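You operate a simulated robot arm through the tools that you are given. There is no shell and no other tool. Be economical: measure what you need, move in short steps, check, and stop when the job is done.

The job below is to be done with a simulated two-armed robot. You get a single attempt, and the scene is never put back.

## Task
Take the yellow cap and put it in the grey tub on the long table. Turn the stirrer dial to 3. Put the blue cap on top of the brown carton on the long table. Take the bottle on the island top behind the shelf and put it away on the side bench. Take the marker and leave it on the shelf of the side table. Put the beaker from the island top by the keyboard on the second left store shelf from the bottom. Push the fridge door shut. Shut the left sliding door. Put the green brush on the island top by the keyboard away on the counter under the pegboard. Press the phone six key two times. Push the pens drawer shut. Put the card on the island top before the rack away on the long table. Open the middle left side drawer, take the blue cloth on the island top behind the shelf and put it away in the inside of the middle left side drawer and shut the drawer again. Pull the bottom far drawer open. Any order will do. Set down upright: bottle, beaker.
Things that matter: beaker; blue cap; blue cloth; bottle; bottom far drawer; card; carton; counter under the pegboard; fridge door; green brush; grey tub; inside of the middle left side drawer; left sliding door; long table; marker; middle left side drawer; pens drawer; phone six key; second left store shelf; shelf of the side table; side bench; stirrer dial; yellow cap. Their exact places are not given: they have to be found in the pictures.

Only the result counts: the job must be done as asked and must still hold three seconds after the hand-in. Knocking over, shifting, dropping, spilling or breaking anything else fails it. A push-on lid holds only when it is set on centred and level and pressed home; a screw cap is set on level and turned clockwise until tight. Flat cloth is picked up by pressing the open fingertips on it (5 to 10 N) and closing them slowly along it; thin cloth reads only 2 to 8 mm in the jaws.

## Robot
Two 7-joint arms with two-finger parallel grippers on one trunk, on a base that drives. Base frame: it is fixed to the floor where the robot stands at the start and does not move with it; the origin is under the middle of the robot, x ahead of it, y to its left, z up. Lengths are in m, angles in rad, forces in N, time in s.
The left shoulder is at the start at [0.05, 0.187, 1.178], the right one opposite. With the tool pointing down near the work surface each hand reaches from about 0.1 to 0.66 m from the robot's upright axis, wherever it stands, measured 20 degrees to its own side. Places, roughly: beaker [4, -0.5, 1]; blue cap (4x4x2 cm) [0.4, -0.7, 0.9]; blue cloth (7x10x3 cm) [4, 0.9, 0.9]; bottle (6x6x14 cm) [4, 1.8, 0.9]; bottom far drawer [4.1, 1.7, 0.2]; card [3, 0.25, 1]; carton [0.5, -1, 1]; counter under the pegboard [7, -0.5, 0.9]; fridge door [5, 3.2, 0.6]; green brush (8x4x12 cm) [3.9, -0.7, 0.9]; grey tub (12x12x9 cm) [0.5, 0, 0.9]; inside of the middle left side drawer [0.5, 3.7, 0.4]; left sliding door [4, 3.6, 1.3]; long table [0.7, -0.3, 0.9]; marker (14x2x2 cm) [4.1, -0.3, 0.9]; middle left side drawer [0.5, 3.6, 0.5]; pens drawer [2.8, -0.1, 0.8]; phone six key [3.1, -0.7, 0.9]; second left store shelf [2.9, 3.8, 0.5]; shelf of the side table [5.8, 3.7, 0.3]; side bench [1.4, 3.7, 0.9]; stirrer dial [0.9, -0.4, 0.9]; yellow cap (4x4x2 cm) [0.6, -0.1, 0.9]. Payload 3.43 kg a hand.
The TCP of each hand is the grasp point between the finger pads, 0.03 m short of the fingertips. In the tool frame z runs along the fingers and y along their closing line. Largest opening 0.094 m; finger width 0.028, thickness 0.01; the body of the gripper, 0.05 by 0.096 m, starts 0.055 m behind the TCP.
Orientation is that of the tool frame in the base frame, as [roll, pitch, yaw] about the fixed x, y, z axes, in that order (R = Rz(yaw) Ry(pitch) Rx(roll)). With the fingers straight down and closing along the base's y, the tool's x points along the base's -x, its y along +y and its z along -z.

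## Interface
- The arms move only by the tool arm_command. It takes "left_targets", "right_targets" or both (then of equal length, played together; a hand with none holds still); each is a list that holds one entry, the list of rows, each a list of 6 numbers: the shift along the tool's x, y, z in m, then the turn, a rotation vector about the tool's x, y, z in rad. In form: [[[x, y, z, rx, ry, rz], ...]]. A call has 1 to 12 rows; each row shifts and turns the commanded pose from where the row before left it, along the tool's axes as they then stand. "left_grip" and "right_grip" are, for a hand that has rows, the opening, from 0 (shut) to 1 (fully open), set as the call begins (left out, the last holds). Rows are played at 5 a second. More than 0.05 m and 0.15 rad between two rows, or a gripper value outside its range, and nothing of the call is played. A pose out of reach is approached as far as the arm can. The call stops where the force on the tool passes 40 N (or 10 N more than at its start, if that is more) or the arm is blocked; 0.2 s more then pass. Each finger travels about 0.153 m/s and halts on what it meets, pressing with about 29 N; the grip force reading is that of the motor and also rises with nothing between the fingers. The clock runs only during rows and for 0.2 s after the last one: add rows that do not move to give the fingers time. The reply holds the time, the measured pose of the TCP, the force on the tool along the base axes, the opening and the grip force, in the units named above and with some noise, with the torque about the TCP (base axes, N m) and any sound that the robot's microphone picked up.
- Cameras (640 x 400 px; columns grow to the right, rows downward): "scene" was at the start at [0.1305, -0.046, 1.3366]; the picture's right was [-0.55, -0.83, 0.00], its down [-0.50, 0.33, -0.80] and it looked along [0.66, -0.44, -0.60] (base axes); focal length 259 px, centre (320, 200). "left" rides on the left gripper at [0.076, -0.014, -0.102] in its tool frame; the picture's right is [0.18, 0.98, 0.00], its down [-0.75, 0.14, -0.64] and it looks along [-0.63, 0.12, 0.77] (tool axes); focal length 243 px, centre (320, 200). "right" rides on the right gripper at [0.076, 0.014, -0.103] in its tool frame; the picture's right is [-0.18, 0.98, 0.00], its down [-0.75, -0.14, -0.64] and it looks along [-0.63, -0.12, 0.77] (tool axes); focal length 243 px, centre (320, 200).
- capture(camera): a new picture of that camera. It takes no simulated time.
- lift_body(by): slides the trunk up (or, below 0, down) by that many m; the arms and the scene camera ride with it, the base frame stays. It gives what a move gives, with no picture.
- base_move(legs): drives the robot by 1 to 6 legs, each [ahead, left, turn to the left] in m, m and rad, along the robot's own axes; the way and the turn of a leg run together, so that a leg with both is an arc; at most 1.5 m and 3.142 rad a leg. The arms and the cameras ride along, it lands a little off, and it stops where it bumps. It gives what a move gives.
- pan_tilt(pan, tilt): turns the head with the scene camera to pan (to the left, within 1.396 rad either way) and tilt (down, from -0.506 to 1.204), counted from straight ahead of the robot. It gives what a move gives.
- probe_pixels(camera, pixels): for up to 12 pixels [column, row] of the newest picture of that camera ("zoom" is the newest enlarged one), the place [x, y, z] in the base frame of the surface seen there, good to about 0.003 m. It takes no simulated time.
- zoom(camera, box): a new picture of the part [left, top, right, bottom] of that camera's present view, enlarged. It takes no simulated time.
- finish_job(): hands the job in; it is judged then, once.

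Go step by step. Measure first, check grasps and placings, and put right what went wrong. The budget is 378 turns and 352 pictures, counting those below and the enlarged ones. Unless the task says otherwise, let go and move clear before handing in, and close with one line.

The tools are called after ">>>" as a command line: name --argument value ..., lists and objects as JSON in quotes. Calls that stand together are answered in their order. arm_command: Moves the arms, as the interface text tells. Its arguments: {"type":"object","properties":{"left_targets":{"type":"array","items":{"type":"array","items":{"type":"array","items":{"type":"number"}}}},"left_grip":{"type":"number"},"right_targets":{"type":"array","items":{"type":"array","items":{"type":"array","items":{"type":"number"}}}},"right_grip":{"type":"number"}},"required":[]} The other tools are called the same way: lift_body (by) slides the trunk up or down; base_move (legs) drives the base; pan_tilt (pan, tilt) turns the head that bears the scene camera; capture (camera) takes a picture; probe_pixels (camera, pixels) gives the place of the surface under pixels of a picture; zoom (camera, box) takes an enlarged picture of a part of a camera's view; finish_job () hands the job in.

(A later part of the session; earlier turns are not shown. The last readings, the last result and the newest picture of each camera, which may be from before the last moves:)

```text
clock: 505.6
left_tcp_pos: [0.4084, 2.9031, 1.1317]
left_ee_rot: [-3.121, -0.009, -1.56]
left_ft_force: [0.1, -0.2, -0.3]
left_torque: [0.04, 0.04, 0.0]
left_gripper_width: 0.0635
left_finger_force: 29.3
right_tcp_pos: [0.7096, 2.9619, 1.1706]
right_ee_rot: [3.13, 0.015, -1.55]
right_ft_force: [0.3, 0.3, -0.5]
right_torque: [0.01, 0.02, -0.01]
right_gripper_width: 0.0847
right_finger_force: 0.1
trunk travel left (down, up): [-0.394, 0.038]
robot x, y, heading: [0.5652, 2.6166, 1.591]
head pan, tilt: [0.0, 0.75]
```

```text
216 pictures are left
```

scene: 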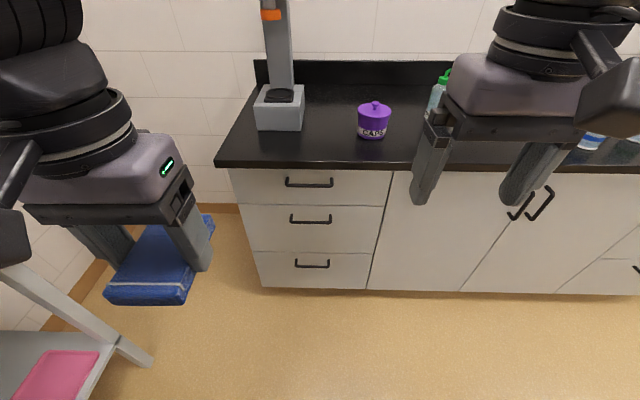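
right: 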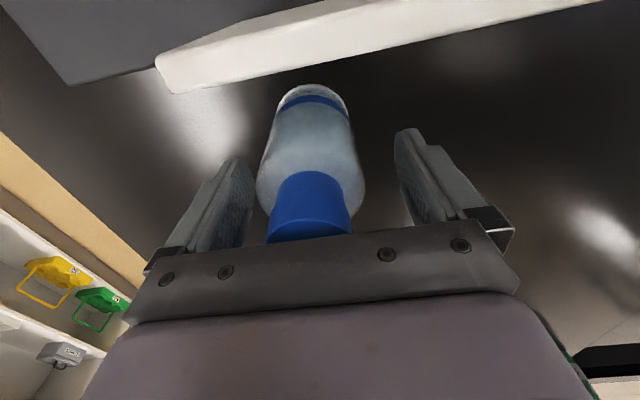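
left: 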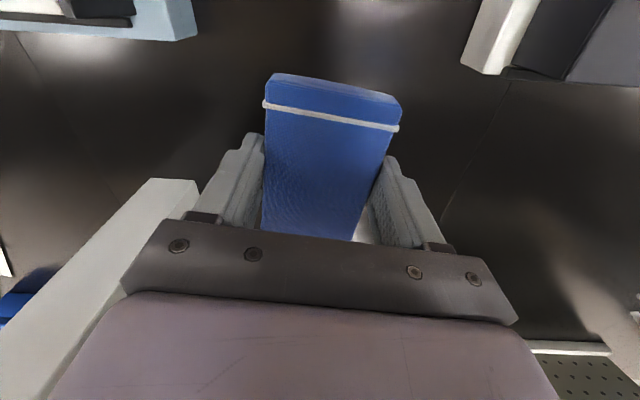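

>>> probe_pixels --camera "scene" --pixels '[[309, 185], [310, 221], [312, 266], [290, 217], [331, 218], [310, 216], [350, 225], [260, 225], [313, 206], [313, 252], [60, 290]]'

>>> zoom --camera "scene" --box '[220, 160, 400, 290]'

```text
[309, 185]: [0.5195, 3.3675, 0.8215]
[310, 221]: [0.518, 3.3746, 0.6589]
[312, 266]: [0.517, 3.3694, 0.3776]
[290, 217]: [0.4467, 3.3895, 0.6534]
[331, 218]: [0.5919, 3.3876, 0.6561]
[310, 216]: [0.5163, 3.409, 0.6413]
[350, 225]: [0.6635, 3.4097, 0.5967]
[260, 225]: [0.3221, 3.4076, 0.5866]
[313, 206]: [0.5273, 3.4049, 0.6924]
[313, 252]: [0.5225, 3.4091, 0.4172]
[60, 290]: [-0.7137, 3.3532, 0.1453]
```

```text
3.08 times, centred on (310, 225) of scene
```

zoom: 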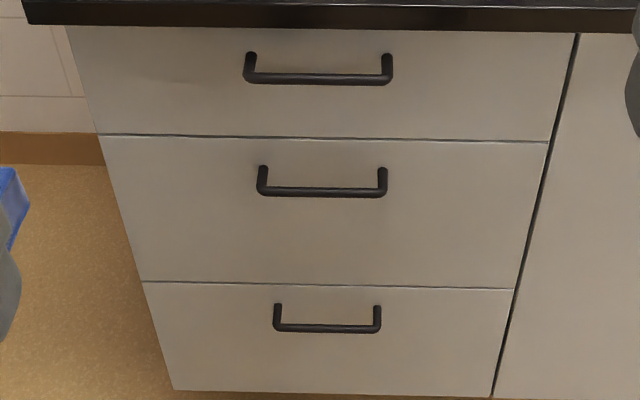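

Handle bar centre (0.518, 3.372, 0.657). I'll extend the right hand, tilt it horizontal, and roll it 90° so the jaws close vertically.

>>> arm_command --right_targets '[[[-0.04, 0, 0, 0, 0, 0], [-0.04, 0, 0, 0, 0, 0], [-0.04, 0, 0, 0, -0.15, 0], [0, 0, 0, 0, -0.15, 0], [0, 0, 0, 0, -0.15, 0], [0, 0, 0, 0, -0.15, 0], [0, 0, 0, 0, -0.15, 0], [0, 0, 0, 0, -0.15, 0], [0, 0, 0, 0, -0.15, 0], [0, 0, 0, 0, -0.15, 0], [0, 0, 0, 0, -0.15, 0], [0, 0, 0, 0, -0.15, 0]]]' --right_grip 0.6

>>> arm_command --right_targets '[[[0, 0, 0, 0, -0.07, 0.1], [0, 0, 0, 0, 0, 0.147], [0, 0, 0, 0, 0, 0.147], [0, 0, 0, 0, 0, 0.147], [0, 0, 0, 0, 0, 0.147], [0, 0, 0, 0, 0, 0.147], [0, 0, 0, 0, 0, 0.147], [0, 0, 0, 0, 0, 0.147], [0, 0, 0, 0, 0, 0.147], [0, 0, 0, 0, 0, 0.147], [0, 0, 0, 0, 0, 0.147]]]'

>>> capture --camera "scene"

```text
clock: 508.2
left_tcp_pos: [0.4059, 2.9022, 1.1313]
left_ee_rot: [-3.123, -0.004, -1.557]
left_ft_force: [-0.3, -0.7, 0.5]
left_torque: [0.01, -0.03, 0.0]
left_gripper_width: 0.0634
left_finger_force: 29.3
right_tcp_pos: [0.7018, 3.0812, 1.1741]
right_ee_rot: [2.816, 1.515, -1.868]
right_ft_force: [0.6, 0.6, -0.2]
right_torque: [0.02, 0.01, 0.05]
right_gripper_width: 0.0565
right_finger_force: 0.0
trunk travel left (down, up): [-0.394, 0.038]
robot x, y, heading: [0.565, 2.6198, 1.594]
head pan, tilt: [0.0, 0.75]
```

```text
clock: 510.6
left_tcp_pos: [0.4079, 2.9037, 1.131]
left_ee_rot: [-3.124, -0.006, -1.558]
left_ft_force: [0.3, -0.4, 0.4]
left_torque: [-0.01, -0.02, 0.0]
left_gripper_width: 0.0638
left_finger_force: 28.7
right_tcp_pos: [0.7058, 3.083, 1.1731]
right_ee_rot: [1.558, -0.017, -3.122]
right_ft_force: [0.1, -1.0, -0.5]
right_torque: [0.01, 0.0, -0.03]
right_gripper_width: 0.0565
right_finger_force: 0.1
trunk travel left (down, up): [-0.394, 0.038]
robot x, y, heading: [0.5659, 2.6203, 1.59]
head pan, tilt: [0.0, 0.75]
```

```text
214 pictures are left
```

scene: 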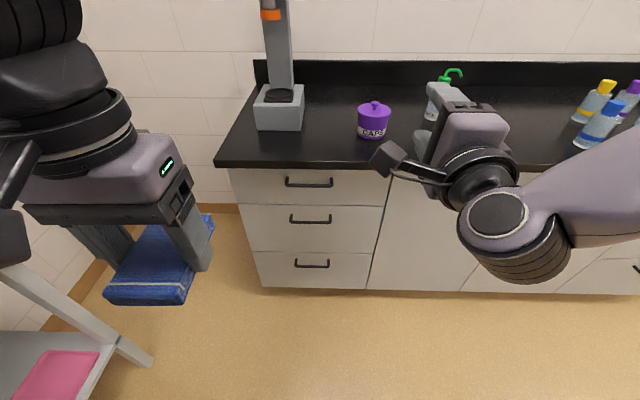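

Right hand is now horizontal with vertical jaws. Lower the trunk 0.39, then align to x=0.518, z=0.657.

>>> lift_body --by -0.39

>>> arm_command --right_targets '[[[0.036, -0.024, 0, 0, 0, 0], [0.036, -0.024, 0, 0, 0, 0], [0.036, -0.024, 0, 0, 0, 0], [0.036, -0.024, 0, 0, 0, 0], [0.036, -0.024, 0, 0, 0, 0], [0.008, -0.006, 0, 0, 0, 0], [0, 0, 0, 0, 0, 0]]]'

>>> capture --camera "scene"

>>> capture --camera "right"

```text
clock: 514.4
left_tcp_pos: [0.4079, 2.904, 0.7425]
left_ee_rot: [-3.125, -0.007, -1.559]
left_ft_force: [0.0, 0.2, -0.2]
left_torque: [0.0, 0.07, -0.01]
left_gripper_width: 0.0635
left_finger_force: 29.4
right_tcp_pos: [0.7083, 3.0821, 0.784]
right_ee_rot: [1.557, -0.013, -3.122]
right_ft_force: [0.4, 0.2, 0.5]
right_torque: [0.04, -0.01, -0.01]
right_gripper_width: 0.0566
right_finger_force: 0.1
trunk travel left (down, up): [-0.004, 0.428]
robot x, y, heading: [0.5686, 2.6163, 1.596]
head pan, tilt: [0.0, 0.75]
```

```text
clock: 516.0
left_tcp_pos: [0.4089, 2.904, 0.7409]
left_ee_rot: [-3.124, -0.007, -1.557]
left_ft_force: [0.9, 0.7, 0.5]
left_torque: [-0.01, -0.01, -0.01]
left_gripper_width: 0.0635
left_finger_force: 29.3
right_tcp_pos: [0.5183, 3.0781, 0.6581]
right_ee_rot: [1.561, -0.012, -3.122]
right_ft_force: [-0.1, -0.3, -0.2]
right_torque: [0.02, 0.02, 0.02]
right_gripper_width: 0.0565
right_finger_force: 0.0
trunk travel left (down, up): [-0.004, 0.428]
robot x, y, heading: [0.5692, 2.6213, 1.59]
head pan, tilt: [0.0, 0.75]
```

```text
213 pictures are left
```

scene: 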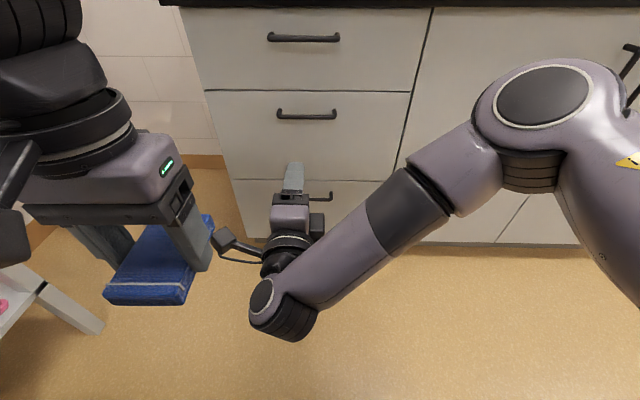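

```text
212 pictures are left
```

right: 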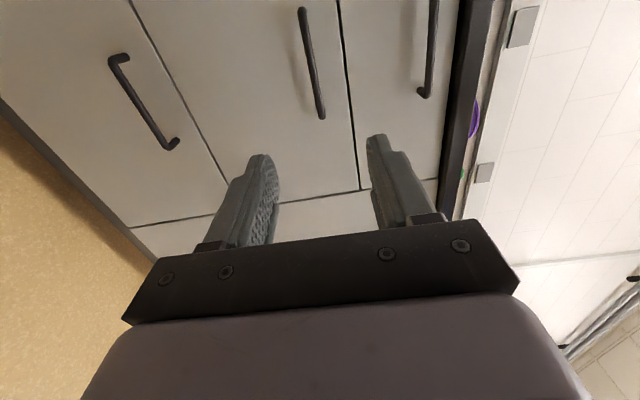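

Probe the bar in the right camera's view.

>>> probe_pixels --camera "right" --pixels '[[312, 65], [306, 30], [318, 95], [340, 60]]'

>>> base_move --legs '[[0.15, 0, -0.015]]'

>>> capture --camera "right"

```text
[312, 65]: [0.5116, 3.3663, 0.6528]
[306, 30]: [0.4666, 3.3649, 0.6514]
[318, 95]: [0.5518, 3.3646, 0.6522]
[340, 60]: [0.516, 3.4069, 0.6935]
```

```text
clock: 517.4
left_tcp_pos: [0.4099, 3.0528, 0.7414]
left_ee_rot: [-3.124, -0.005, -1.57]
left_ft_force: [-0.7, -0.2, -0.9]
left_torque: [0.0, 0.04, -0.03]
left_gripper_width: 0.0636
left_finger_force: 29.1
right_tcp_pos: [0.5216, 3.2267, 0.6587]
right_ee_rot: [1.558, -0.013, -3.136]
right_ft_force: [-0.1, -0.5, -0.3]
right_torque: [0.02, 0.02, 0.01]
right_gripper_width: 0.0565
right_finger_force: 0.0
trunk travel left (down, up): [-0.004, 0.428]
robot x, y, heading: [0.5647, 2.7636, 1.582]
head pan, tilt: [0.0, 0.75]
```

```text
211 pictures are left
```

right: 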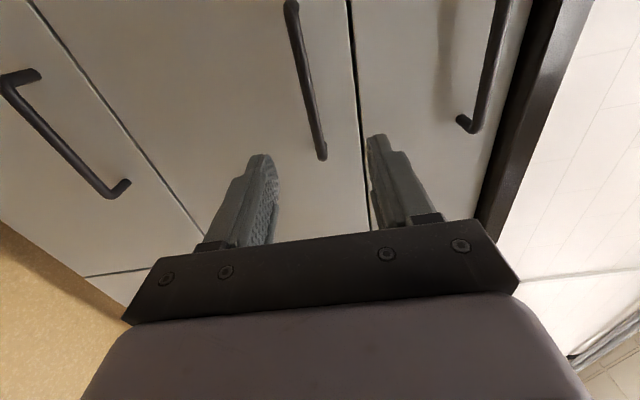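

Bar at z 0.652, y≈3.368. Lower 6 mm, go forward 0.138, and close.

>>> arm_command --right_targets '[[[0, -0.006, 0.045, 0, 0, 0], [0, 0, 0.045, 0, 0, 0], [0, 0, 0.03, 0, 0, 0], [0, 0, 0.018, 0, 0, 0], [0, 0, 0, 0, 0, 0]]]'

>>> capture --camera "right"

```text
clock: 518.6
left_tcp_pos: [0.409, 3.0524, 0.7413]
left_ee_rot: [-3.123, -0.008, -1.57]
left_ft_force: [0.9, -0.4, -1.3]
left_torque: [0.0, 0.02, -0.02]
left_gripper_width: 0.0637
left_finger_force: 28.9
right_tcp_pos: [0.5231, 3.3647, 0.6537]
right_ee_rot: [1.558, -0.011, -3.135]
right_ft_force: [0.7, -0.2, -0.5]
right_torque: [0.02, -0.02, 0.01]
right_gripper_width: 0.0566
right_finger_force: 0.2
trunk travel left (down, up): [-0.004, 0.428]
robot x, y, heading: [0.5606, 2.7651, 1.583]
head pan, tilt: [0.0, 0.75]
```

```text
210 pictures are left
```

right: 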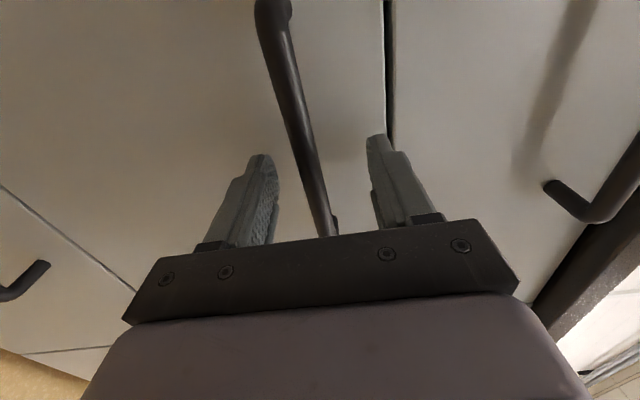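

The bar is between the jaws. Close on it.

>>> arm_command --right_targets '[[[0, 0, 0, 0, 0, 0], [0, 0, 0, 0, 0, 0], [0, 0, 0, 0, 0, 0]]]' --right_grip 0

>>> arm_command --right_targets '[[[0, 0, -0.03, 0, 0, 0], [0, 0, -0.03, 0, 0, 0], [0, 0, 0, 0, 0, 0]]]'

>>> capture --camera "scene"

```text
clock: 519.4
left_tcp_pos: [0.4102, 3.0524, 0.7414]
left_ee_rot: [-3.124, -0.007, -1.571]
left_ft_force: [0.0, 0.3, -0.3]
left_torque: [0.0, -0.02, -0.03]
left_gripper_width: 0.0638
left_finger_force: 29.3
right_tcp_pos: [0.5218, 3.364, 0.6505]
right_ee_rot: [1.565, -0.009, -3.134]
right_ft_force: [5.0, -18.5, -14.9]
right_torque: [-0.1, -1.24, -0.16]
right_gripper_width: 0.012
right_finger_force: 45.3
trunk travel left (down, up): [-0.004, 0.428]
robot x, y, heading: [0.5649, 2.7637, 1.583]
head pan, tilt: [0.0, 0.75]
```

```text
clock: 520.2
left_tcp_pos: [0.4094, 3.0533, 0.7421]
left_ee_rot: [-3.125, -0.009, -1.571]
left_ft_force: [-0.5, 0.5, -0.1]
left_torque: [0.0, -0.01, -0.02]
left_gripper_width: 0.0639
left_finger_force: 29.4
right_tcp_pos: [0.5223, 3.3054, 0.6503]
right_ee_rot: [1.567, -0.011, -3.137]
right_ft_force: [8.7, 1.5, -21.9]
right_torque: [-0.16, -1.19, 1.05]
right_gripper_width: 0.0118
right_finger_force: 44.9
trunk travel left (down, up): [-0.004, 0.428]
robot x, y, heading: [0.567, 2.7646, 1.586]
head pan, tilt: [0.0, 0.75]
```

```text
209 pictures are left
```

scene: 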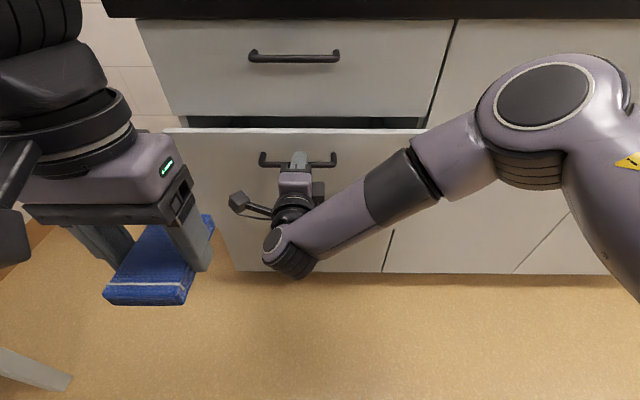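

The drawer follows. Drive the base back 0.22 to open it further.

>>> base_move --legs '[[-0.22, 0, 0]]'

>>> capture --camera "scene"

```text
clock: 521.9
left_tcp_pos: [0.4119, 2.8309, 0.7407]
left_ee_rot: [-3.124, -0.009, -1.567]
left_ft_force: [0.4, 0.0, -1.1]
left_torque: [-0.02, -0.01, -0.01]
left_gripper_width: 0.0638
left_finger_force: 29.3
right_tcp_pos: [0.523, 3.0839, 0.6506]
right_ee_rot: [1.567, -0.01, -3.134]
right_ft_force: [6.9, -0.4, -21.4]
right_torque: [-0.19, -1.24, -0.45]
right_gripper_width: 0.0119
right_finger_force: 44.7
trunk travel left (down, up): [-0.004, 0.428]
robot x, y, heading: [0.5698, 2.5422, 1.593]
head pan, tilt: [0.0, 0.75]
```

```text
208 pictures are left
```

scene: 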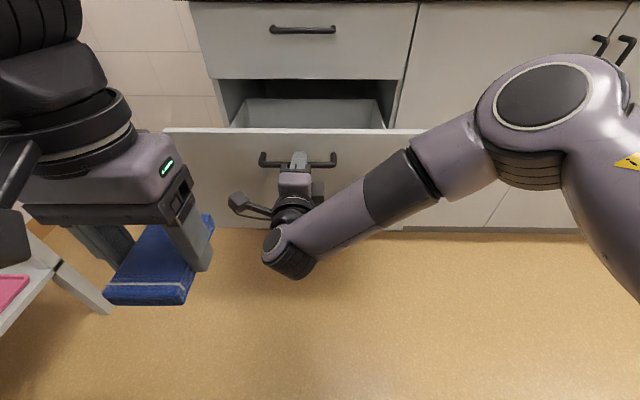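

Open 28 cm. Release the handle, pull the right hand back and aside; then raise the trunk 0.15.

>>> arm_command --right_targets '[[[0, 0, 0, 0, 0, 0], [0, 0, 0, 0, 0, 0], [0, 0, -0.045, 0, 0, 0], [0, 0, -0.045, 0, 0, 0], [-0.045, 0, 0, 0, 0, 0], [-0.045, 0, 0, 0, 0, 0], [-0.045, 0, 0, 0, 0, 0], [-0.045, 0, 0, 0, 0, 0], [-0.045, 0, 0, 0, 0, 0]]]' --right_grip 0.7

>>> lift_body --by 0.18

>>> capture --camera "scene"

```text
clock: 523.9
left_tcp_pos: [0.4099, 2.83, 0.7418]
left_ee_rot: [-3.126, -0.008, -1.566]
left_ft_force: [0.7, -0.1, 0.1]
left_torque: [-0.01, -0.02, 0.01]
left_gripper_width: 0.0638
left_finger_force: 28.7
right_tcp_pos: [0.6934, 2.975, 0.677]
right_ee_rot: [1.568, -0.013, -3.136]
right_ft_force: [0.5, -0.5, 0.5]
right_torque: [-0.02, -0.02, -0.05]
right_gripper_width: 0.0657
right_finger_force: 0.2
right hand out of reach, approached as far as the arm can: row 8, 9
trunk travel left (down, up): [-0.004, 0.428]
robot x, y, heading: [0.5709, 2.5451, 1.59]
head pan, tilt: [0.0, 0.75]
```

```text
clock: 525.9
left_tcp_pos: [0.4113, 2.8312, 0.9215]
left_ee_rot: [-3.125, -0.007, -1.565]
left_ft_force: [-0.3, -0.2, -0.2]
left_torque: [0.0, -0.02, -0.02]
left_gripper_width: 0.0636
left_finger_force: 28.9
right_tcp_pos: [0.6928, 2.9752, 0.8569]
right_ee_rot: [1.568, -0.01, -3.137]
right_ft_force: [0.4, -0.4, 0.0]
right_torque: [0.0, 0.03, 0.02]
right_gripper_width: 0.0658
right_finger_force: 0.0
trunk travel left (down, up): [-0.184, 0.248]
robot x, y, heading: [0.5702, 2.5419, 1.59]
head pan, tilt: [0.0, 0.75]
```

```text
207 pictures are left
```

scene: 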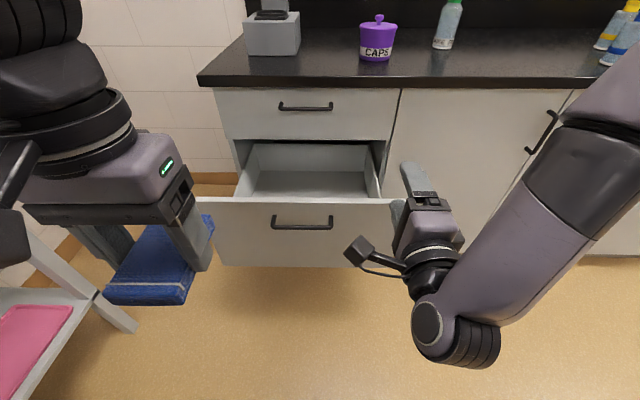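

Probe the drawer's interior.

>>> probe_pixels --camera "scene" --pixels '[[305, 185], [260, 190], [355, 190], [305, 165], [295, 200], [240, 190], [380, 185], [300, 112], [305, 225]]'

```text
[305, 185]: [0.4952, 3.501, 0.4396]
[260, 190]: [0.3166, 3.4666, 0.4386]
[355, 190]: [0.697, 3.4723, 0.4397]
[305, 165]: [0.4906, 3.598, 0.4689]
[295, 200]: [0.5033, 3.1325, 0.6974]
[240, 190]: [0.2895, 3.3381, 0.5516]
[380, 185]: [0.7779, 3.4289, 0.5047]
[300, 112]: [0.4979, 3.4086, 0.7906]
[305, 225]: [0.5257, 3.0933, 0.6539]
```

Drawer inside spans x 0.32–0.72, y 3.14–3.6, floor z 0.44. Raise the right hand out of the way, move ahead 0.13, then lift the cloth over the front edge.

>>> arm_command --right_targets '[[[0, 0.04, 0, 0, 0, 0], [0, 0.04, 0, 0, 0, 0], [0, 0.04, 0, 0, 0, 0], [-0.02, 0.04, 0, 0, 0, 0], [-0.02, 0.04, 0, 0, 0, 0], [-0.02, 0.04, 0, 0, 0, 0]]]'

>>> base_move --legs '[[0.13, 0, -0.01]]'

>>> arm_command --left_targets '[[[-0.045, -0.006, 0, 0, 0, 0], [-0.045, -0.006, 0, 0, 0, 0], [-0.045, -0.006, 0, 0, 0, 0], [-0.045, -0.006, 0, 0, 0, 0], [-0.045, -0.006, 0, 0, 0, 0], [-0.045, -0.006, 0, 0, 0, 0], [-0.018, 0, 0, 0, 0, 0]]]'

>>> capture --camera "scene"

```text
clock: 527.3
left_tcp_pos: [0.412, 2.8313, 0.9216]
left_ee_rot: [-3.124, -0.007, -1.565]
left_ft_force: [1.4, -0.9, -0.2]
left_torque: [0.01, -0.02, 0.02]
left_gripper_width: 0.0639
left_finger_force: 29.2
right_tcp_pos: [0.7584, 2.9724, 1.0987]
right_ee_rot: [1.566, -0.011, -3.136]
right_ft_force: [0.0, -0.4, 1.0]
right_torque: [0.01, 0.02, 0.01]
right_gripper_width: 0.0656
right_finger_force: 0.1
trunk travel left (down, up): [-0.184, 0.248]
robot x, y, heading: [0.5679, 2.5415, 1.59]
head pan, tilt: [0.0, 0.75]
```

```text
clock: 528.5
left_tcp_pos: [0.4139, 2.9631, 0.9219]
left_ee_rot: [-3.122, -0.007, -1.581]
left_ft_force: [-0.1, 0.2, -0.9]
left_torque: [-0.03, 0.02, -0.01]
left_gripper_width: 0.0638
left_finger_force: 28.3
right_tcp_pos: [0.7633, 3.0997, 1.099]
right_ee_rot: [1.566, -0.011, 3.131]
right_ft_force: [-0.5, -0.3, -0.8]
right_torque: [-0.01, 0.05, 0.02]
right_gripper_width: 0.0658
right_finger_force: 0.0
trunk travel left (down, up): [-0.184, 0.248]
robot x, y, heading: [0.5683, 2.6766, 1.574]
head pan, tilt: [0.0, 0.75]
```

```text
clock: 530.1
left_tcp_pos: [0.4545, 3.2511, 0.9212]
left_ee_rot: [-3.125, -0.004, -1.584]
left_ft_force: [0.0, -0.2, -1.1]
left_torque: [-0.01, 0.02, 0.01]
left_gripper_width: 0.0638
left_finger_force: 29.0
right_tcp_pos: [0.764, 3.1011, 1.0993]
right_ee_rot: [1.567, -0.01, 3.13]
right_ft_force: [0.3, -0.4, 0.0]
right_torque: [0.02, 0.0, 0.01]
right_gripper_width: 0.0658
right_finger_force: 0.0
trunk travel left (down, up): [-0.184, 0.248]
robot x, y, heading: [0.5664, 2.6664, 1.57]
head pan, tilt: [0.0, 0.75]
```

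```text
206 pictures are left
```

scene: 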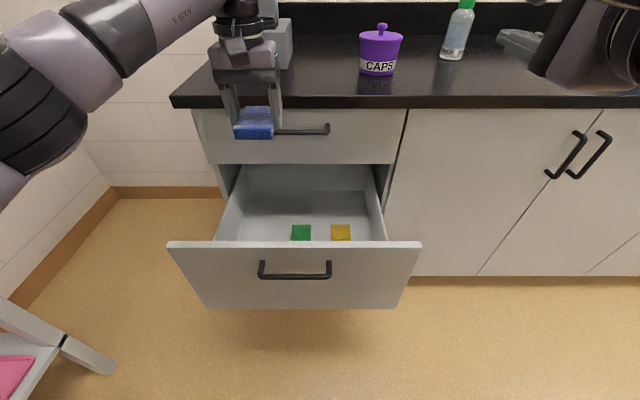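

There are green and yellow items in the drawer at (301,232),(341,232). Probe them to choose a free place.

>>> probe_pixels --camera "scene" --pixels '[[301, 228], [301, 238], [341, 228], [341, 238], [260, 220], [260, 236], [292, 232], [235, 235], [380, 235], [300, 243]]'

>>> zoom --camera "scene" --box '[160, 140, 430, 310]'

```text
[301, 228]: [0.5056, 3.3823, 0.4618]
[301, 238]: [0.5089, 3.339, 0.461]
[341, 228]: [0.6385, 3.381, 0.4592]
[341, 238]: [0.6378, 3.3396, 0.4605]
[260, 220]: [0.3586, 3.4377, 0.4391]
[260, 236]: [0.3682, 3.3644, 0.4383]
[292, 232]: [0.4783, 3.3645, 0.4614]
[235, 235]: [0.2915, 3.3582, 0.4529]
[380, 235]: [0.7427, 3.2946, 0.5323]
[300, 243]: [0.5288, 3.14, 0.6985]
```

```text
2.35 times, centred on (295, 225) of scene
```

zoom: 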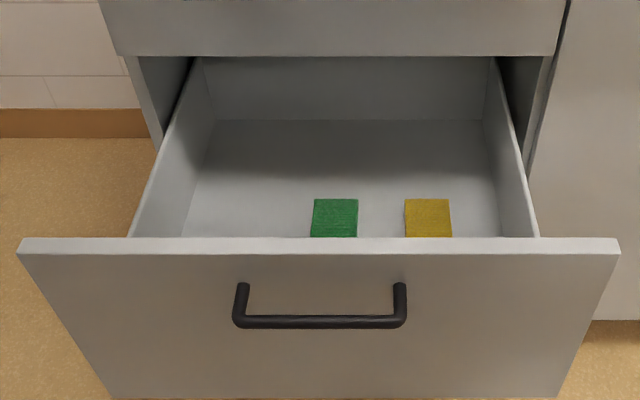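

I'll set the blue cloth left of the green one: TCP at (0.385,3.262). Align, lower the trunk 0.18, then check.

>>> arm_command --left_targets '[[[-0.011, 0.035, 0, 0, 0, 0], [0, 0.035, 0, 0, 0, 0], [0, 0, 0, 0, 0, 0]]]'

>>> lift_body --by -0.18

>>> capture --camera "scene"

>>> capture --camera "left"

```text
clock: 530.9
left_tcp_pos: [0.3837, 3.2634, 0.92]
left_ee_rot: [-3.126, -0.007, -1.584]
left_ft_force: [-0.7, 0.6, -0.5]
left_torque: [0.0, 0.03, 0.0]
left_gripper_width: 0.0638
left_finger_force: 29.3
right_tcp_pos: [0.7639, 3.0987, 1.0984]
right_ee_rot: [1.567, -0.011, 3.129]
right_ft_force: [0.2, 0.1, -0.1]
right_torque: [0.02, 0.02, 0.02]
right_gripper_width: 0.0658
right_finger_force: 0.1
trunk travel left (down, up): [-0.184, 0.248]
robot x, y, heading: [0.5657, 2.6702, 1.57]
head pan, tilt: [0.0, 0.75]
```

```text
clock: 532.9
left_tcp_pos: [0.3847, 3.2623, 0.7412]
left_ee_rot: [-3.125, -0.005, -1.58]
left_ft_force: [-0.1, -0.5, -0.4]
left_torque: [0.01, -0.01, 0.0]
left_gripper_width: 0.0636
left_finger_force: 29.2
right_tcp_pos: [0.7651, 3.0984, 0.9184]
right_ee_rot: [1.566, -0.01, 3.131]
right_ft_force: [-0.1, 0.0, 0.3]
right_torque: [0.0, 0.0, 0.0]
right_gripper_width: 0.0658
right_finger_force: 0.0
trunk travel left (down, up): [-0.004, 0.428]
robot x, y, heading: [0.5715, 2.6731, 1.572]
head pan, tilt: [0.0, 0.75]
```

```text
204 pictures are left
```

scene: 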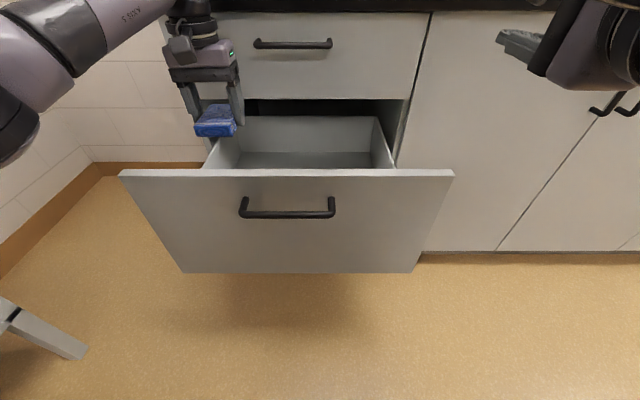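

```text
203 pictures are left
```

left: 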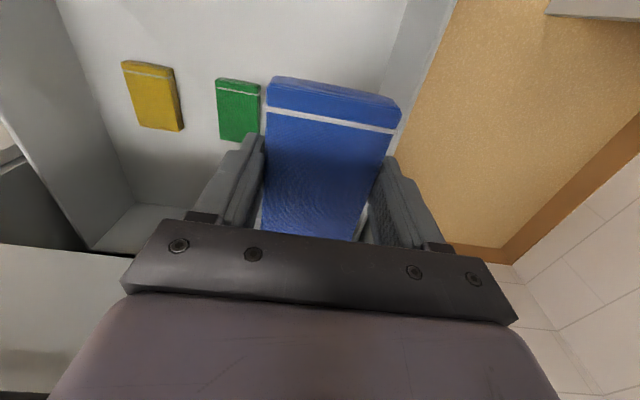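

Clear. Lower the arm 0.23 into the drawer.

>>> arm_command --left_targets '[[[0, 0, 0.04, 0, 0, 0], [0, 0, 0.04, 0, 0, 0], [0, 0, 0.04, 0, 0, 0], [0, 0, 0.04, 0, 0, 0], [0, 0, 0.04, 0, 0, 0], [0, 0, 0.03, 0, 0, 0], [0, 0, 0, 0, 0, 0]]]'

>>> capture --camera "left"

>>> capture --camera "scene"

```text
clock: 534.5
left_tcp_pos: [0.3848, 3.2673, 0.5278]
left_ee_rot: [-3.124, 0.024, -1.574]
left_ft_force: [0.0, 0.1, -0.1]
left_torque: [0.01, -0.04, -0.02]
left_gripper_width: 0.0635
left_finger_force: 28.9
right_tcp_pos: [0.7625, 3.0964, 0.9216]
right_ee_rot: [1.561, -0.012, 3.133]
right_ft_force: [0.4, 0.5, -0.4]
right_torque: [-0.01, 0.03, 0.04]
right_gripper_width: 0.0657
right_finger_force: 0.1
trunk travel left (down, up): [-0.004, 0.428]
robot x, y, heading: [0.5704, 2.6739, 1.57]
head pan, tilt: [0.0, 0.75]
```

```text
202 pictures are left
```

left: 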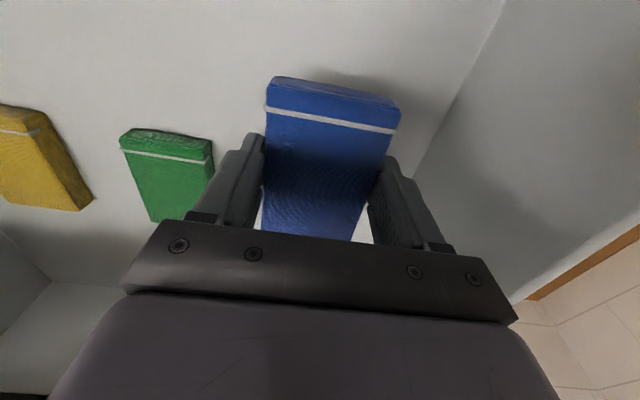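

```text
201 pictures are left
```

scene: 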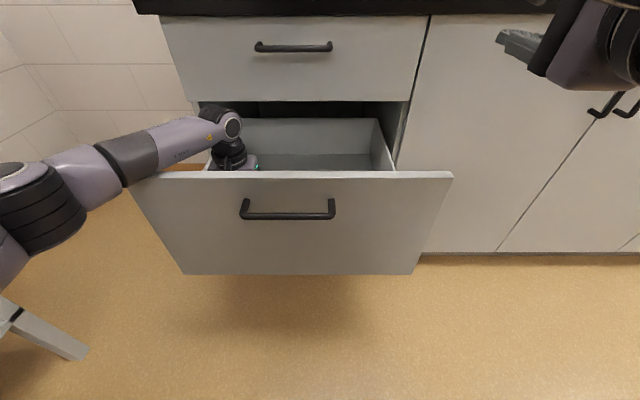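

The forearm nearly rests on the drawer's front edge, so I won't go lower. The cloth is ~5 cm above the floor; rise 1 cm and release it flat.

>>> arm_command --left_targets '[[[0, 0, -0.005, 0, 0, 0], [0, 0, 0, 0, 0, 0]]]'

>>> arm_command --left_targets '[[[0, 0, 0, 0, 0, 0], [0, 0, 0, 0, 0, 0], [0, 0, 0, 0, 0, 0]]]' --left_grip 0.88

>>> capture --camera "left"

```text
clock: 535.1
left_tcp_pos: [0.3861, 3.2646, 0.5286]
left_ee_rot: [-3.124, 0.015, -1.577]
left_ft_force: [-0.5, 0.3, -0.4]
left_torque: [-0.01, 0.02, -0.05]
left_gripper_width: 0.0637
left_finger_force: 29.1
right_tcp_pos: [0.7648, 3.0962, 0.92]
right_ee_rot: [1.56, -0.012, 3.131]
right_ft_force: [0.0, -0.4, 0.0]
right_torque: [-0.03, 0.01, -0.01]
right_gripper_width: 0.0659
right_finger_force: 0.1
trunk travel left (down, up): [-0.004, 0.428]
robot x, y, heading: [0.5696, 2.6759, 1.57]
head pan, tilt: [0.0, 0.75]
```

```text
clock: 535.9
left_tcp_pos: [0.3881, 3.2655, 0.5284]
left_ee_rot: [-3.123, 0.016, -1.58]
left_ft_force: [-0.6, 0.1, -0.1]
left_torque: [0.04, 0.02, -0.01]
left_gripper_width: 0.0831
left_finger_force: 0.1
right_tcp_pos: [0.7644, 3.096, 0.921]
right_ee_rot: [1.56, -0.013, 3.132]
right_ft_force: [-0.1, 0.8, -0.3]
right_torque: [0.01, -0.02, 0.01]
right_gripper_width: 0.0658
right_finger_force: 0.0
trunk travel left (down, up): [-0.004, 0.428]
robot x, y, heading: [0.5713, 2.6684, 1.575]
head pan, tilt: [0.0, 0.75]
```

```text
200 pictures are left
```

left: 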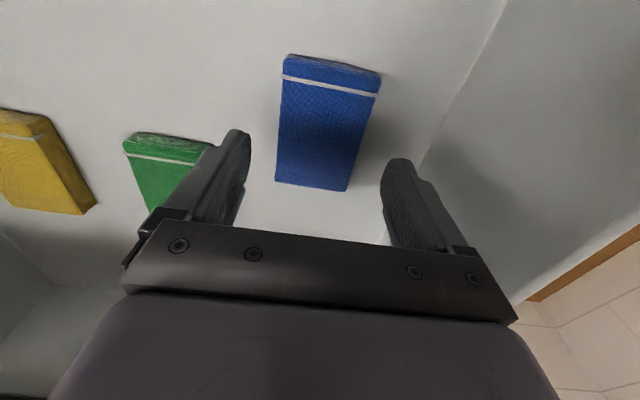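

The cloth lies flat in the drawer. Raise and withdraw the left hand, then back off to shut the drawer with the right fist.

>>> arm_command --left_targets '[[[0, 0, -0.04, 0, 0, 0], [0, 0, -0.04, 0, 0, 0], [0, 0, -0.04, 0, 0, 0], [0, 0, -0.04, 0, 0, 0], [0, 0, -0.04, 0, 0, 0], [0, 0, -0.04, 0, 0, 0], [0.04, 0, -0.02, 0, 0, 0], [0.04, 0, -0.02, 0, 0, 0], [0.04, 0, 0, 0, 0, 0], [0.04, 0, 0, 0, 0, 0], [0.04, 0, 0, 0, 0, 0], [0.04, 0, 0, 0, 0, 0]]]'

>>> base_move --legs '[[-0.18, 0, 0]]'

>>> arm_command --right_targets '[[[0.025, -0.035, 0, 0, 0, 0], [0.025, -0.035, 0, 0, 0, 0], [0.025, -0.035, 0, 0, 0, 0], [0.025, -0.035, 0, 0, 0, 0], [0.025, -0.035, 0, 0, 0, 0], [0.025, -0.035, 0, 0, 0, 0], [0.025, -0.035, 0, 0, 0, 0], [0.025, -0.035, 0, 0, 0, 0], [0.025, -0.035, 0, 0, 0, 0], [0, -0.02, 0, 0, 0, 0]]]' --right_grip 0

>>> capture --camera "scene"

```text
clock: 538.5
left_tcp_pos: [0.3786, 3.0254, 0.7974]
left_ee_rot: [-3.124, -0.007, -1.579]
left_ft_force: [-0.5, 0.0, -0.8]
left_torque: [-0.03, 0.0, -0.02]
left_gripper_width: 0.0826
left_finger_force: 0.0
right_tcp_pos: [0.7629, 3.0994, 0.9188]
right_ee_rot: [1.568, -0.011, 3.13]
right_ft_force: [1.4, 1.0, 0.4]
right_torque: [0.02, -0.02, 0.0]
right_gripper_width: 0.0658
right_finger_force: 0.1
trunk travel left (down, up): [-0.004, 0.428]
robot x, y, heading: [0.5711, 2.6718, 1.565]
head pan, tilt: [0.0, 0.75]
```

```text
clock: 540.0
left_tcp_pos: [0.3788, 2.8456, 0.7975]
left_ee_rot: [-3.124, -0.006, -1.581]
left_ft_force: [-0.8, 0.1, 0.2]
left_torque: [-0.01, -0.02, -0.01]
left_gripper_width: 0.0826
left_finger_force: 0.0
right_tcp_pos: [0.7632, 2.9199, 0.9177]
right_ee_rot: [1.566, -0.011, 3.131]
right_ft_force: [1.3, 0.0, 0.2]
right_torque: [-0.04, 0.03, 0.04]
right_gripper_width: 0.0659
right_finger_force: 0.1
trunk travel left (down, up): [-0.004, 0.428]
robot x, y, heading: [0.5673, 2.4932, 1.57]
head pan, tilt: [0.0, 0.75]
```

```text
clock: 542.2
left_tcp_pos: [0.3786, 2.845, 0.7978]
left_ee_rot: [-3.123, -0.007, -1.58]
left_ft_force: [0.4, 0.2, 0.2]
left_torque: [0.03, 0.03, 0.03]
left_gripper_width: 0.0824
left_finger_force: 0.0
right_tcp_pos: [0.5339, 2.923, 0.5875]
right_ee_rot: [1.565, -0.012, 3.13]
right_ft_force: [0.5, -0.3, 0.0]
right_torque: [0.01, -0.01, -0.03]
right_gripper_width: 0.0
right_finger_force: 29.2
trunk travel left (down, up): [-0.004, 0.428]
robot x, y, heading: [0.569, 2.4894, 1.571]
head pan, tilt: [0.0, 0.75]
```

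```text
199 pictures are left
```

scene: 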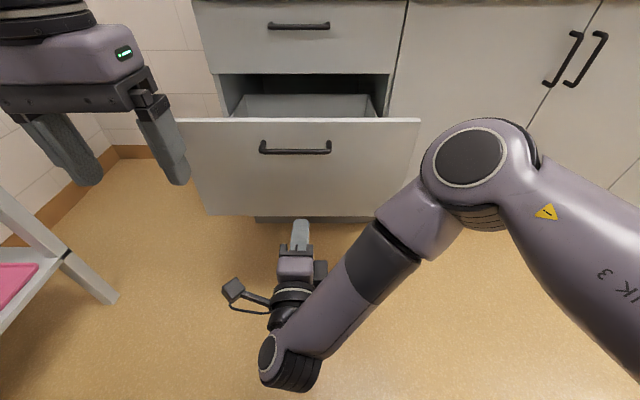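

Fist at (0.534,2.92,0.588), below the handle. Drive ahead 0.27, pushing the drawer, then finish with the arm.

>>> base_move --legs '[[0.27, 0, 0]]'

>>> arm_command --right_targets '[[[0, 0, 0.04, 0, 0, 0], [0, 0, 0.04, 0, 0, 0], [0, 0, 0.04, 0, 0, 0], [0, 0, 0.03, 0, 0, 0], [0, 0, 0.02, 0, 0, 0], [0, 0, 0.015, 0, 0, 0], [0, 0, 0.01, 0, 0, 0]]]'

>>> capture --camera "scene"

```text
clock: 544.1
left_tcp_pos: [0.3799, 3.1102, 0.7975]
left_ee_rot: [-3.122, -0.005, -1.585]
left_ft_force: [0.9, 0.2, 0.0]
left_torque: [-0.02, -0.02, -0.02]
left_gripper_width: 0.0827
left_finger_force: 0.1
right_tcp_pos: [0.5356, 3.1869, 0.588]
right_ee_rot: [1.568, -0.01, 3.129]
right_ft_force: [0.3, -0.4, 0.3]
right_torque: [-0.01, -0.01, 0.0]
right_gripper_width: 0.0
right_finger_force: 28.9
trunk travel left (down, up): [-0.004, 0.428]
robot x, y, heading: [0.5676, 2.7581, 1.567]
head pan, tilt: [0.0, 0.75]
```

```text
clock: 545.8
left_tcp_pos: [0.3817, 3.1091, 0.7976]
left_ee_rot: [-3.123, -0.004, -1.583]
left_ft_force: [0.2, -0.3, 0.1]
left_torque: [-0.06, 0.01, 0.02]
left_gripper_width: 0.0826
left_finger_force: 0.1
right_tcp_pos: [0.538, 3.3749, 0.5883]
right_ee_rot: [1.564, -0.011, 3.126]
right_ft_force: [4.0, -11.7, 5.2]
right_torque: [0.07, 0.08, 0.07]
right_gripper_width: 0.0
right_finger_force: 29.1
trunk travel left (down, up): [-0.004, 0.428]
robot x, y, heading: [0.5721, 2.754, 1.564]
head pan, tilt: [0.0, 0.75]
stopped in row 7 (right hand): the force on the tool passed its limit at 51 N (the readings are from after the stop); the commanded pose is now the measured one
```

```text
198 pictures are left
```

scene: 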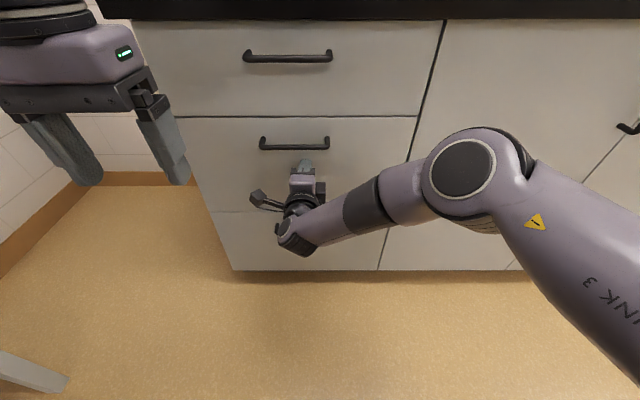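

The drawer hit its stop (51 N). Verify that the face is flush, then withdraw.

>>> probe_pixels --camera "scene" --pixels '[[230, 180], [370, 150], [230, 105], [400, 190], [260, 245]]'

>>> arm_command --right_targets '[[[0, 0, -0.04, 0, 0, 0], [0, 0, -0.04, 0, 0, 0], [0, 0, -0.04, 0, 0, 0], [0, 0, -0.04, 0, 0, 0], [0, 0, -0.04, 0, 0, 0]]]'

>>> base_move --legs '[[-0.35, 0, 0]]'

>>> lift_body --by 0.39

>>> capture --camera "scene"

```text
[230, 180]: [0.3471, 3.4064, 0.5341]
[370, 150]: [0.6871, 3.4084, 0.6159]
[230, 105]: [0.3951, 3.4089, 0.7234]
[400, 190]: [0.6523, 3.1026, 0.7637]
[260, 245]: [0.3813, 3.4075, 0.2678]
```

```text
clock: 547.0
left_tcp_pos: [0.3808, 3.111, 0.7981]
left_ee_rot: [-3.123, -0.006, -1.584]
left_ft_force: [-0.7, -0.7, -0.2]
left_torque: [0.01, 0.03, -0.04]
left_gripper_width: 0.0828
left_finger_force: 0.1
right_tcp_pos: [0.535, 3.1763, 0.5841]
right_ee_rot: [1.567, -0.011, 3.124]
right_ft_force: [0.4, -0.6, 0.9]
right_torque: [0.0, 0.01, -0.04]
right_gripper_width: 0.0002
right_finger_force: 28.7
trunk travel left (down, up): [-0.004, 0.428]
robot x, y, heading: [0.5681, 2.7582, 1.57]
head pan, tilt: [0.0, 0.75]
```

```text
clock: 549.3
left_tcp_pos: [0.378, 2.7454, 0.7971]
left_ee_rot: [-3.125, -0.007, -1.581]
left_ft_force: [0.2, -0.8, -0.4]
left_torque: [-0.02, 0.0, 0.02]
left_gripper_width: 0.0828
left_finger_force: 0.0
right_tcp_pos: [0.531, 2.8131, 0.5844]
right_ee_rot: [1.568, -0.011, 3.128]
right_ft_force: [-0.1, -0.1, 0.3]
right_torque: [-0.02, -0.01, 0.0]
right_gripper_width: 0.0
right_finger_force: 29.1
trunk travel left (down, up): [-0.004, 0.428]
robot x, y, heading: [0.5693, 2.392, 1.573]
head pan, tilt: [0.0, 0.75]
```

```text
clock: 553.0
left_tcp_pos: [0.3787, 2.7448, 1.1869]
left_ee_rot: [-3.125, -0.006, -1.58]
left_ft_force: [0.4, -0.6, -0.4]
left_torque: [0.0, -0.02, 0.03]
left_gripper_width: 0.083
left_finger_force: 0.1
right_tcp_pos: [0.5313, 2.8133, 0.9738]
right_ee_rot: [1.566, -0.01, 3.129]
right_ft_force: [0.3, 0.3, 0.2]
right_torque: [-0.01, -0.01, 0.01]
right_gripper_width: 0.0
right_finger_force: 28.4
trunk travel left (down, up): [-0.394, 0.038]
robot x, y, heading: [0.5701, 2.394, 1.57]
head pan, tilt: [0.0, 0.75]
```

```text
197 pictures are left
```

scene: 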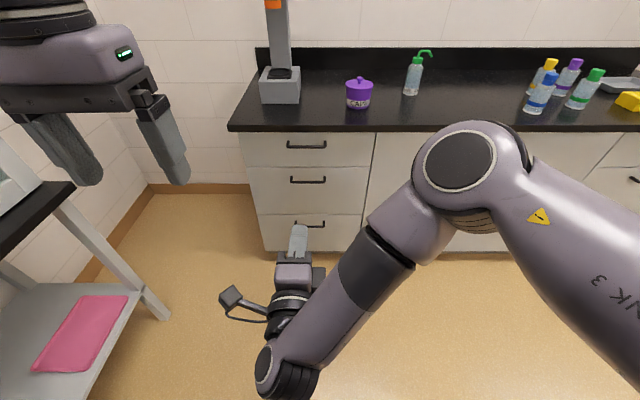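

Middle drawer is shut (all faces y≈3.408). Next the beaker. I'll move the right hand aside and up, then drive back along the corridor to the island's far side.

>>> arm_command --right_targets '[[[-0.03, 0.03, 0, 0, 0, 0], [-0.03, 0.03, 0, 0, 0, 0], [-0.03, 0.03, 0, 0, 0, 0], [-0.03, 0.03, 0, 0, 0, 0], [-0.03, 0.03, 0, 0, 0, 0], [-0.03, 0.03, 0, 0, 0, 0]]]'

>>> base_move --legs '[[0.28, 0, 0], [0, -1.5, 0], [0, -1.45, 0], [0, -1.4, 0]]'

>>> base_move --legs '[[-1.5, 0, 0], [-1.5, 0, 0], [0, 0, 1.571]]'

>>> pan_tilt --pan 0.0 --tilt 0.6

>>> capture --camera "scene"

```text
clock: 554.5
left_tcp_pos: [0.3794, 2.7454, 1.1873]
left_ee_rot: [-3.123, -0.009, -1.581]
left_ft_force: [0.2, 0.4, -0.4]
left_torque: [0.0, -0.02, 0.02]
left_gripper_width: 0.0827
left_finger_force: 0.1
right_tcp_pos: [0.707, 2.8185, 1.1495]
right_ee_rot: [1.567, -0.011, 3.131]
right_ft_force: [-0.1, -0.1, 0.2]
right_torque: [0.02, -0.01, 0.02]
right_gripper_width: 0.0002
right_finger_force: 29.0
right hand out of reach, approached as far as the arm can: row 6
trunk travel left (down, up): [-0.394, 0.038]
robot x, y, heading: [0.5688, 2.3953, 1.571]
head pan, tilt: [0.0, 0.75]
```

```text
clock: 593.8
left_tcp_pos: [4.7257, 3.0332, 1.1869]
left_ee_rot: [-3.124, -0.007, -1.592]
left_ft_force: [0.9, 1.2, 0.0]
left_torque: [0.0, -0.03, 0.01]
left_gripper_width: 0.0825
left_finger_force: 0.0
right_tcp_pos: [5.0529, 3.1032, 1.1487]
right_ee_rot: [1.567, -0.009, 3.118]
right_ft_force: [0.2, -0.8, 0.7]
right_torque: [0.03, 0.0, -0.05]
right_gripper_width: 0.0001
right_finger_force: 28.8
trunk travel left (down, up): [-0.394, 0.038]
robot x, y, heading: [4.9113, 2.6782, 1.562]
head pan, tilt: [0.0, 0.75]
```

```text
clock: 612.1
left_tcp_pos: [4.5891, -0.5176, 1.1876]
left_ee_rot: [-3.122, -0.006, -0.001]
left_ft_force: [-0.2, -0.6, 0.5]
left_torque: [-0.01, -0.02, -0.02]
left_gripper_width: 0.0825
left_finger_force: 0.0
right_tcp_pos: [4.5123, -0.1904, 1.15]
right_ee_rot: [1.565, -0.011, -1.574]
right_ft_force: [1.1, 0.2, 0.1]
right_torque: [-0.02, -0.01, -0.01]
right_gripper_width: 0.0
right_finger_force: 28.7
trunk travel left (down, up): [-0.394, 0.038]
robot x, y, heading: [4.9415, -0.3289, -3.137]
head pan, tilt: [0.0, 0.75]
```

```text
clock: 612.8
left_tcp_pos: [4.5877, -0.5167, 1.1876]
left_ee_rot: [-3.124, -0.008, -0.001]
left_ft_force: [0.0, 0.1, -0.5]
left_torque: [-0.03, -0.02, -0.03]
left_gripper_width: 0.0826
left_finger_force: 0.2
right_tcp_pos: [4.5117, -0.1899, 1.1485]
right_ee_rot: [1.567, -0.009, -1.575]
right_ft_force: [0.3, -0.6, -0.4]
right_torque: [-0.01, -0.01, 0.0]
right_gripper_width: 0.0
right_finger_force: 28.4
trunk travel left (down, up): [-0.394, 0.038]
robot x, y, heading: [4.9388, -0.321, -3.13]
head pan, tilt: [0.0, 0.6]
```

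```text
196 pictures are left
```

scene: 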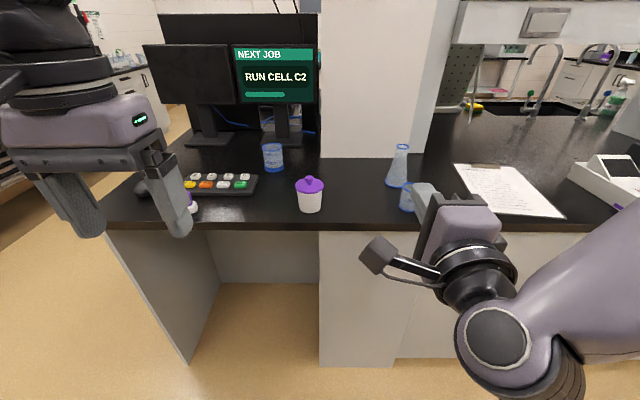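

The beaker is at (273,158). Probe it, and tilt the left hand 45° forward (same tilt will be used for placing on the shelf).

>>> probe_pixels --camera "scene" --pixels '[[273, 168], [273, 150], [264, 148], [282, 148], [273, 143], [268, 158], [370, 200], [400, 205]]'

>>> zoom --camera "scene" --box '[230, 120, 330, 220]'

>>> arm_command --left_targets '[[[0, 0, 0.02, 0, -0.15, 0], [0, 0, 0.02, 0, -0.15, 0], [0, 0, 0, 0, -0.15, 0], [0, 0, 0, 0, -0.15, 0], [0, 0, 0, 0, -0.15, 0], [0, 0, 0, 0, -0.035, 0]]]' --left_grip 1.0

```text
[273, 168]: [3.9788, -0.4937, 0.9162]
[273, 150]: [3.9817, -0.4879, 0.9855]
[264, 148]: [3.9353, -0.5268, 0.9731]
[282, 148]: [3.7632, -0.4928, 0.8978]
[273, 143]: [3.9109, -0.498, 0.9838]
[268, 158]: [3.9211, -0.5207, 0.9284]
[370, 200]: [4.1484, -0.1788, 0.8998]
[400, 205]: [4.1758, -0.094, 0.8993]
```

```text
4.00 times, centred on (280, 170) of scene
```

zoom: 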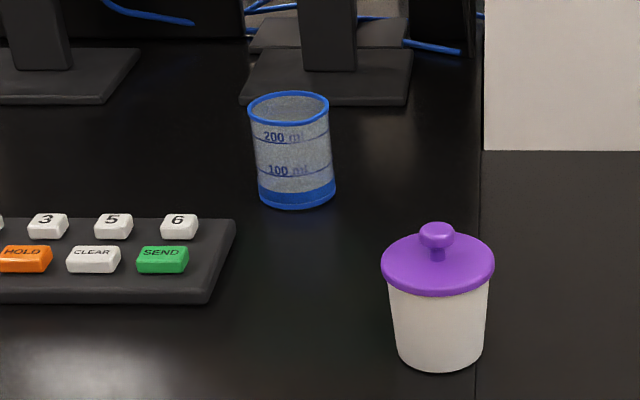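

```text
clock: 614.2
left_tcp_pos: [4.5778, -0.5143, 1.1538]
left_ee_rot: [-3.116, 0.778, 0.016]
left_ft_force: [-0.4, 0.2, -0.5]
left_torque: [-0.01, -0.01, 0.02]
left_gripper_width: 0.094
left_finger_force: 0.1
left hand out of reach, approached as far as the arm can: row 5, 6
right_tcp_pos: [4.5124, -0.19, 1.1496]
right_ee_rot: [1.566, -0.011, -1.574]
right_ft_force: [-0.2, 0.3, 0.8]
right_torque: [0.03, -0.04, 0.01]
right_gripper_width: 0.0
right_finger_force: 29.4
trunk travel left (down, up): [-0.394, 0.038]
robot x, y, heading: [4.9372, -0.3251, -3.132]
head pan, tilt: [0.0, 0.6]
```

Beaker centre ≈(3.945,−0.493), radius 0.036, rim z 0.987. Drive ahead 0.39, then approach along the tilted finger axis.

>>> base_move --legs '[[0.385, 0, -0.007]]'

>>> capture --camera "left"

>>> capture --camera "scene"

```text
clock: 616.8
left_tcp_pos: [4.1913, -0.5104, 1.1532]
left_ee_rot: [-3.117, 0.776, 0.003]
left_ft_force: [-0.6, 0.1, -0.2]
left_torque: [0.0, 0.03, 0.01]
left_gripper_width: 0.0942
left_finger_force: 0.1
right_tcp_pos: [4.1315, -0.185, 1.1484]
right_ee_rot: [1.567, -0.01, -1.589]
right_ft_force: [0.6, 0.8, 0.1]
right_torque: [-0.02, 0.0, 0.0]
right_gripper_width: 0.0
right_finger_force: 28.5
trunk travel left (down, up): [-0.394, 0.038]
robot x, y, heading: [4.5546, -0.3231, 3.137]
head pan, tilt: [0.0, 0.6]
stopped in leg 1: the robot was blocked; the commanded pose is now the measured one
```

```text
194 pictures are left
```

left: 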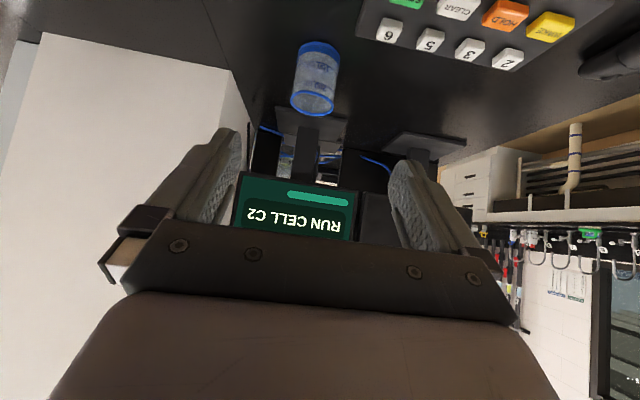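

```text
193 pictures are left
```

scene: 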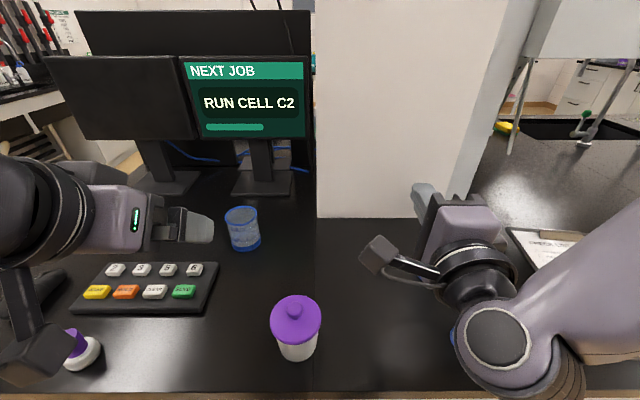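

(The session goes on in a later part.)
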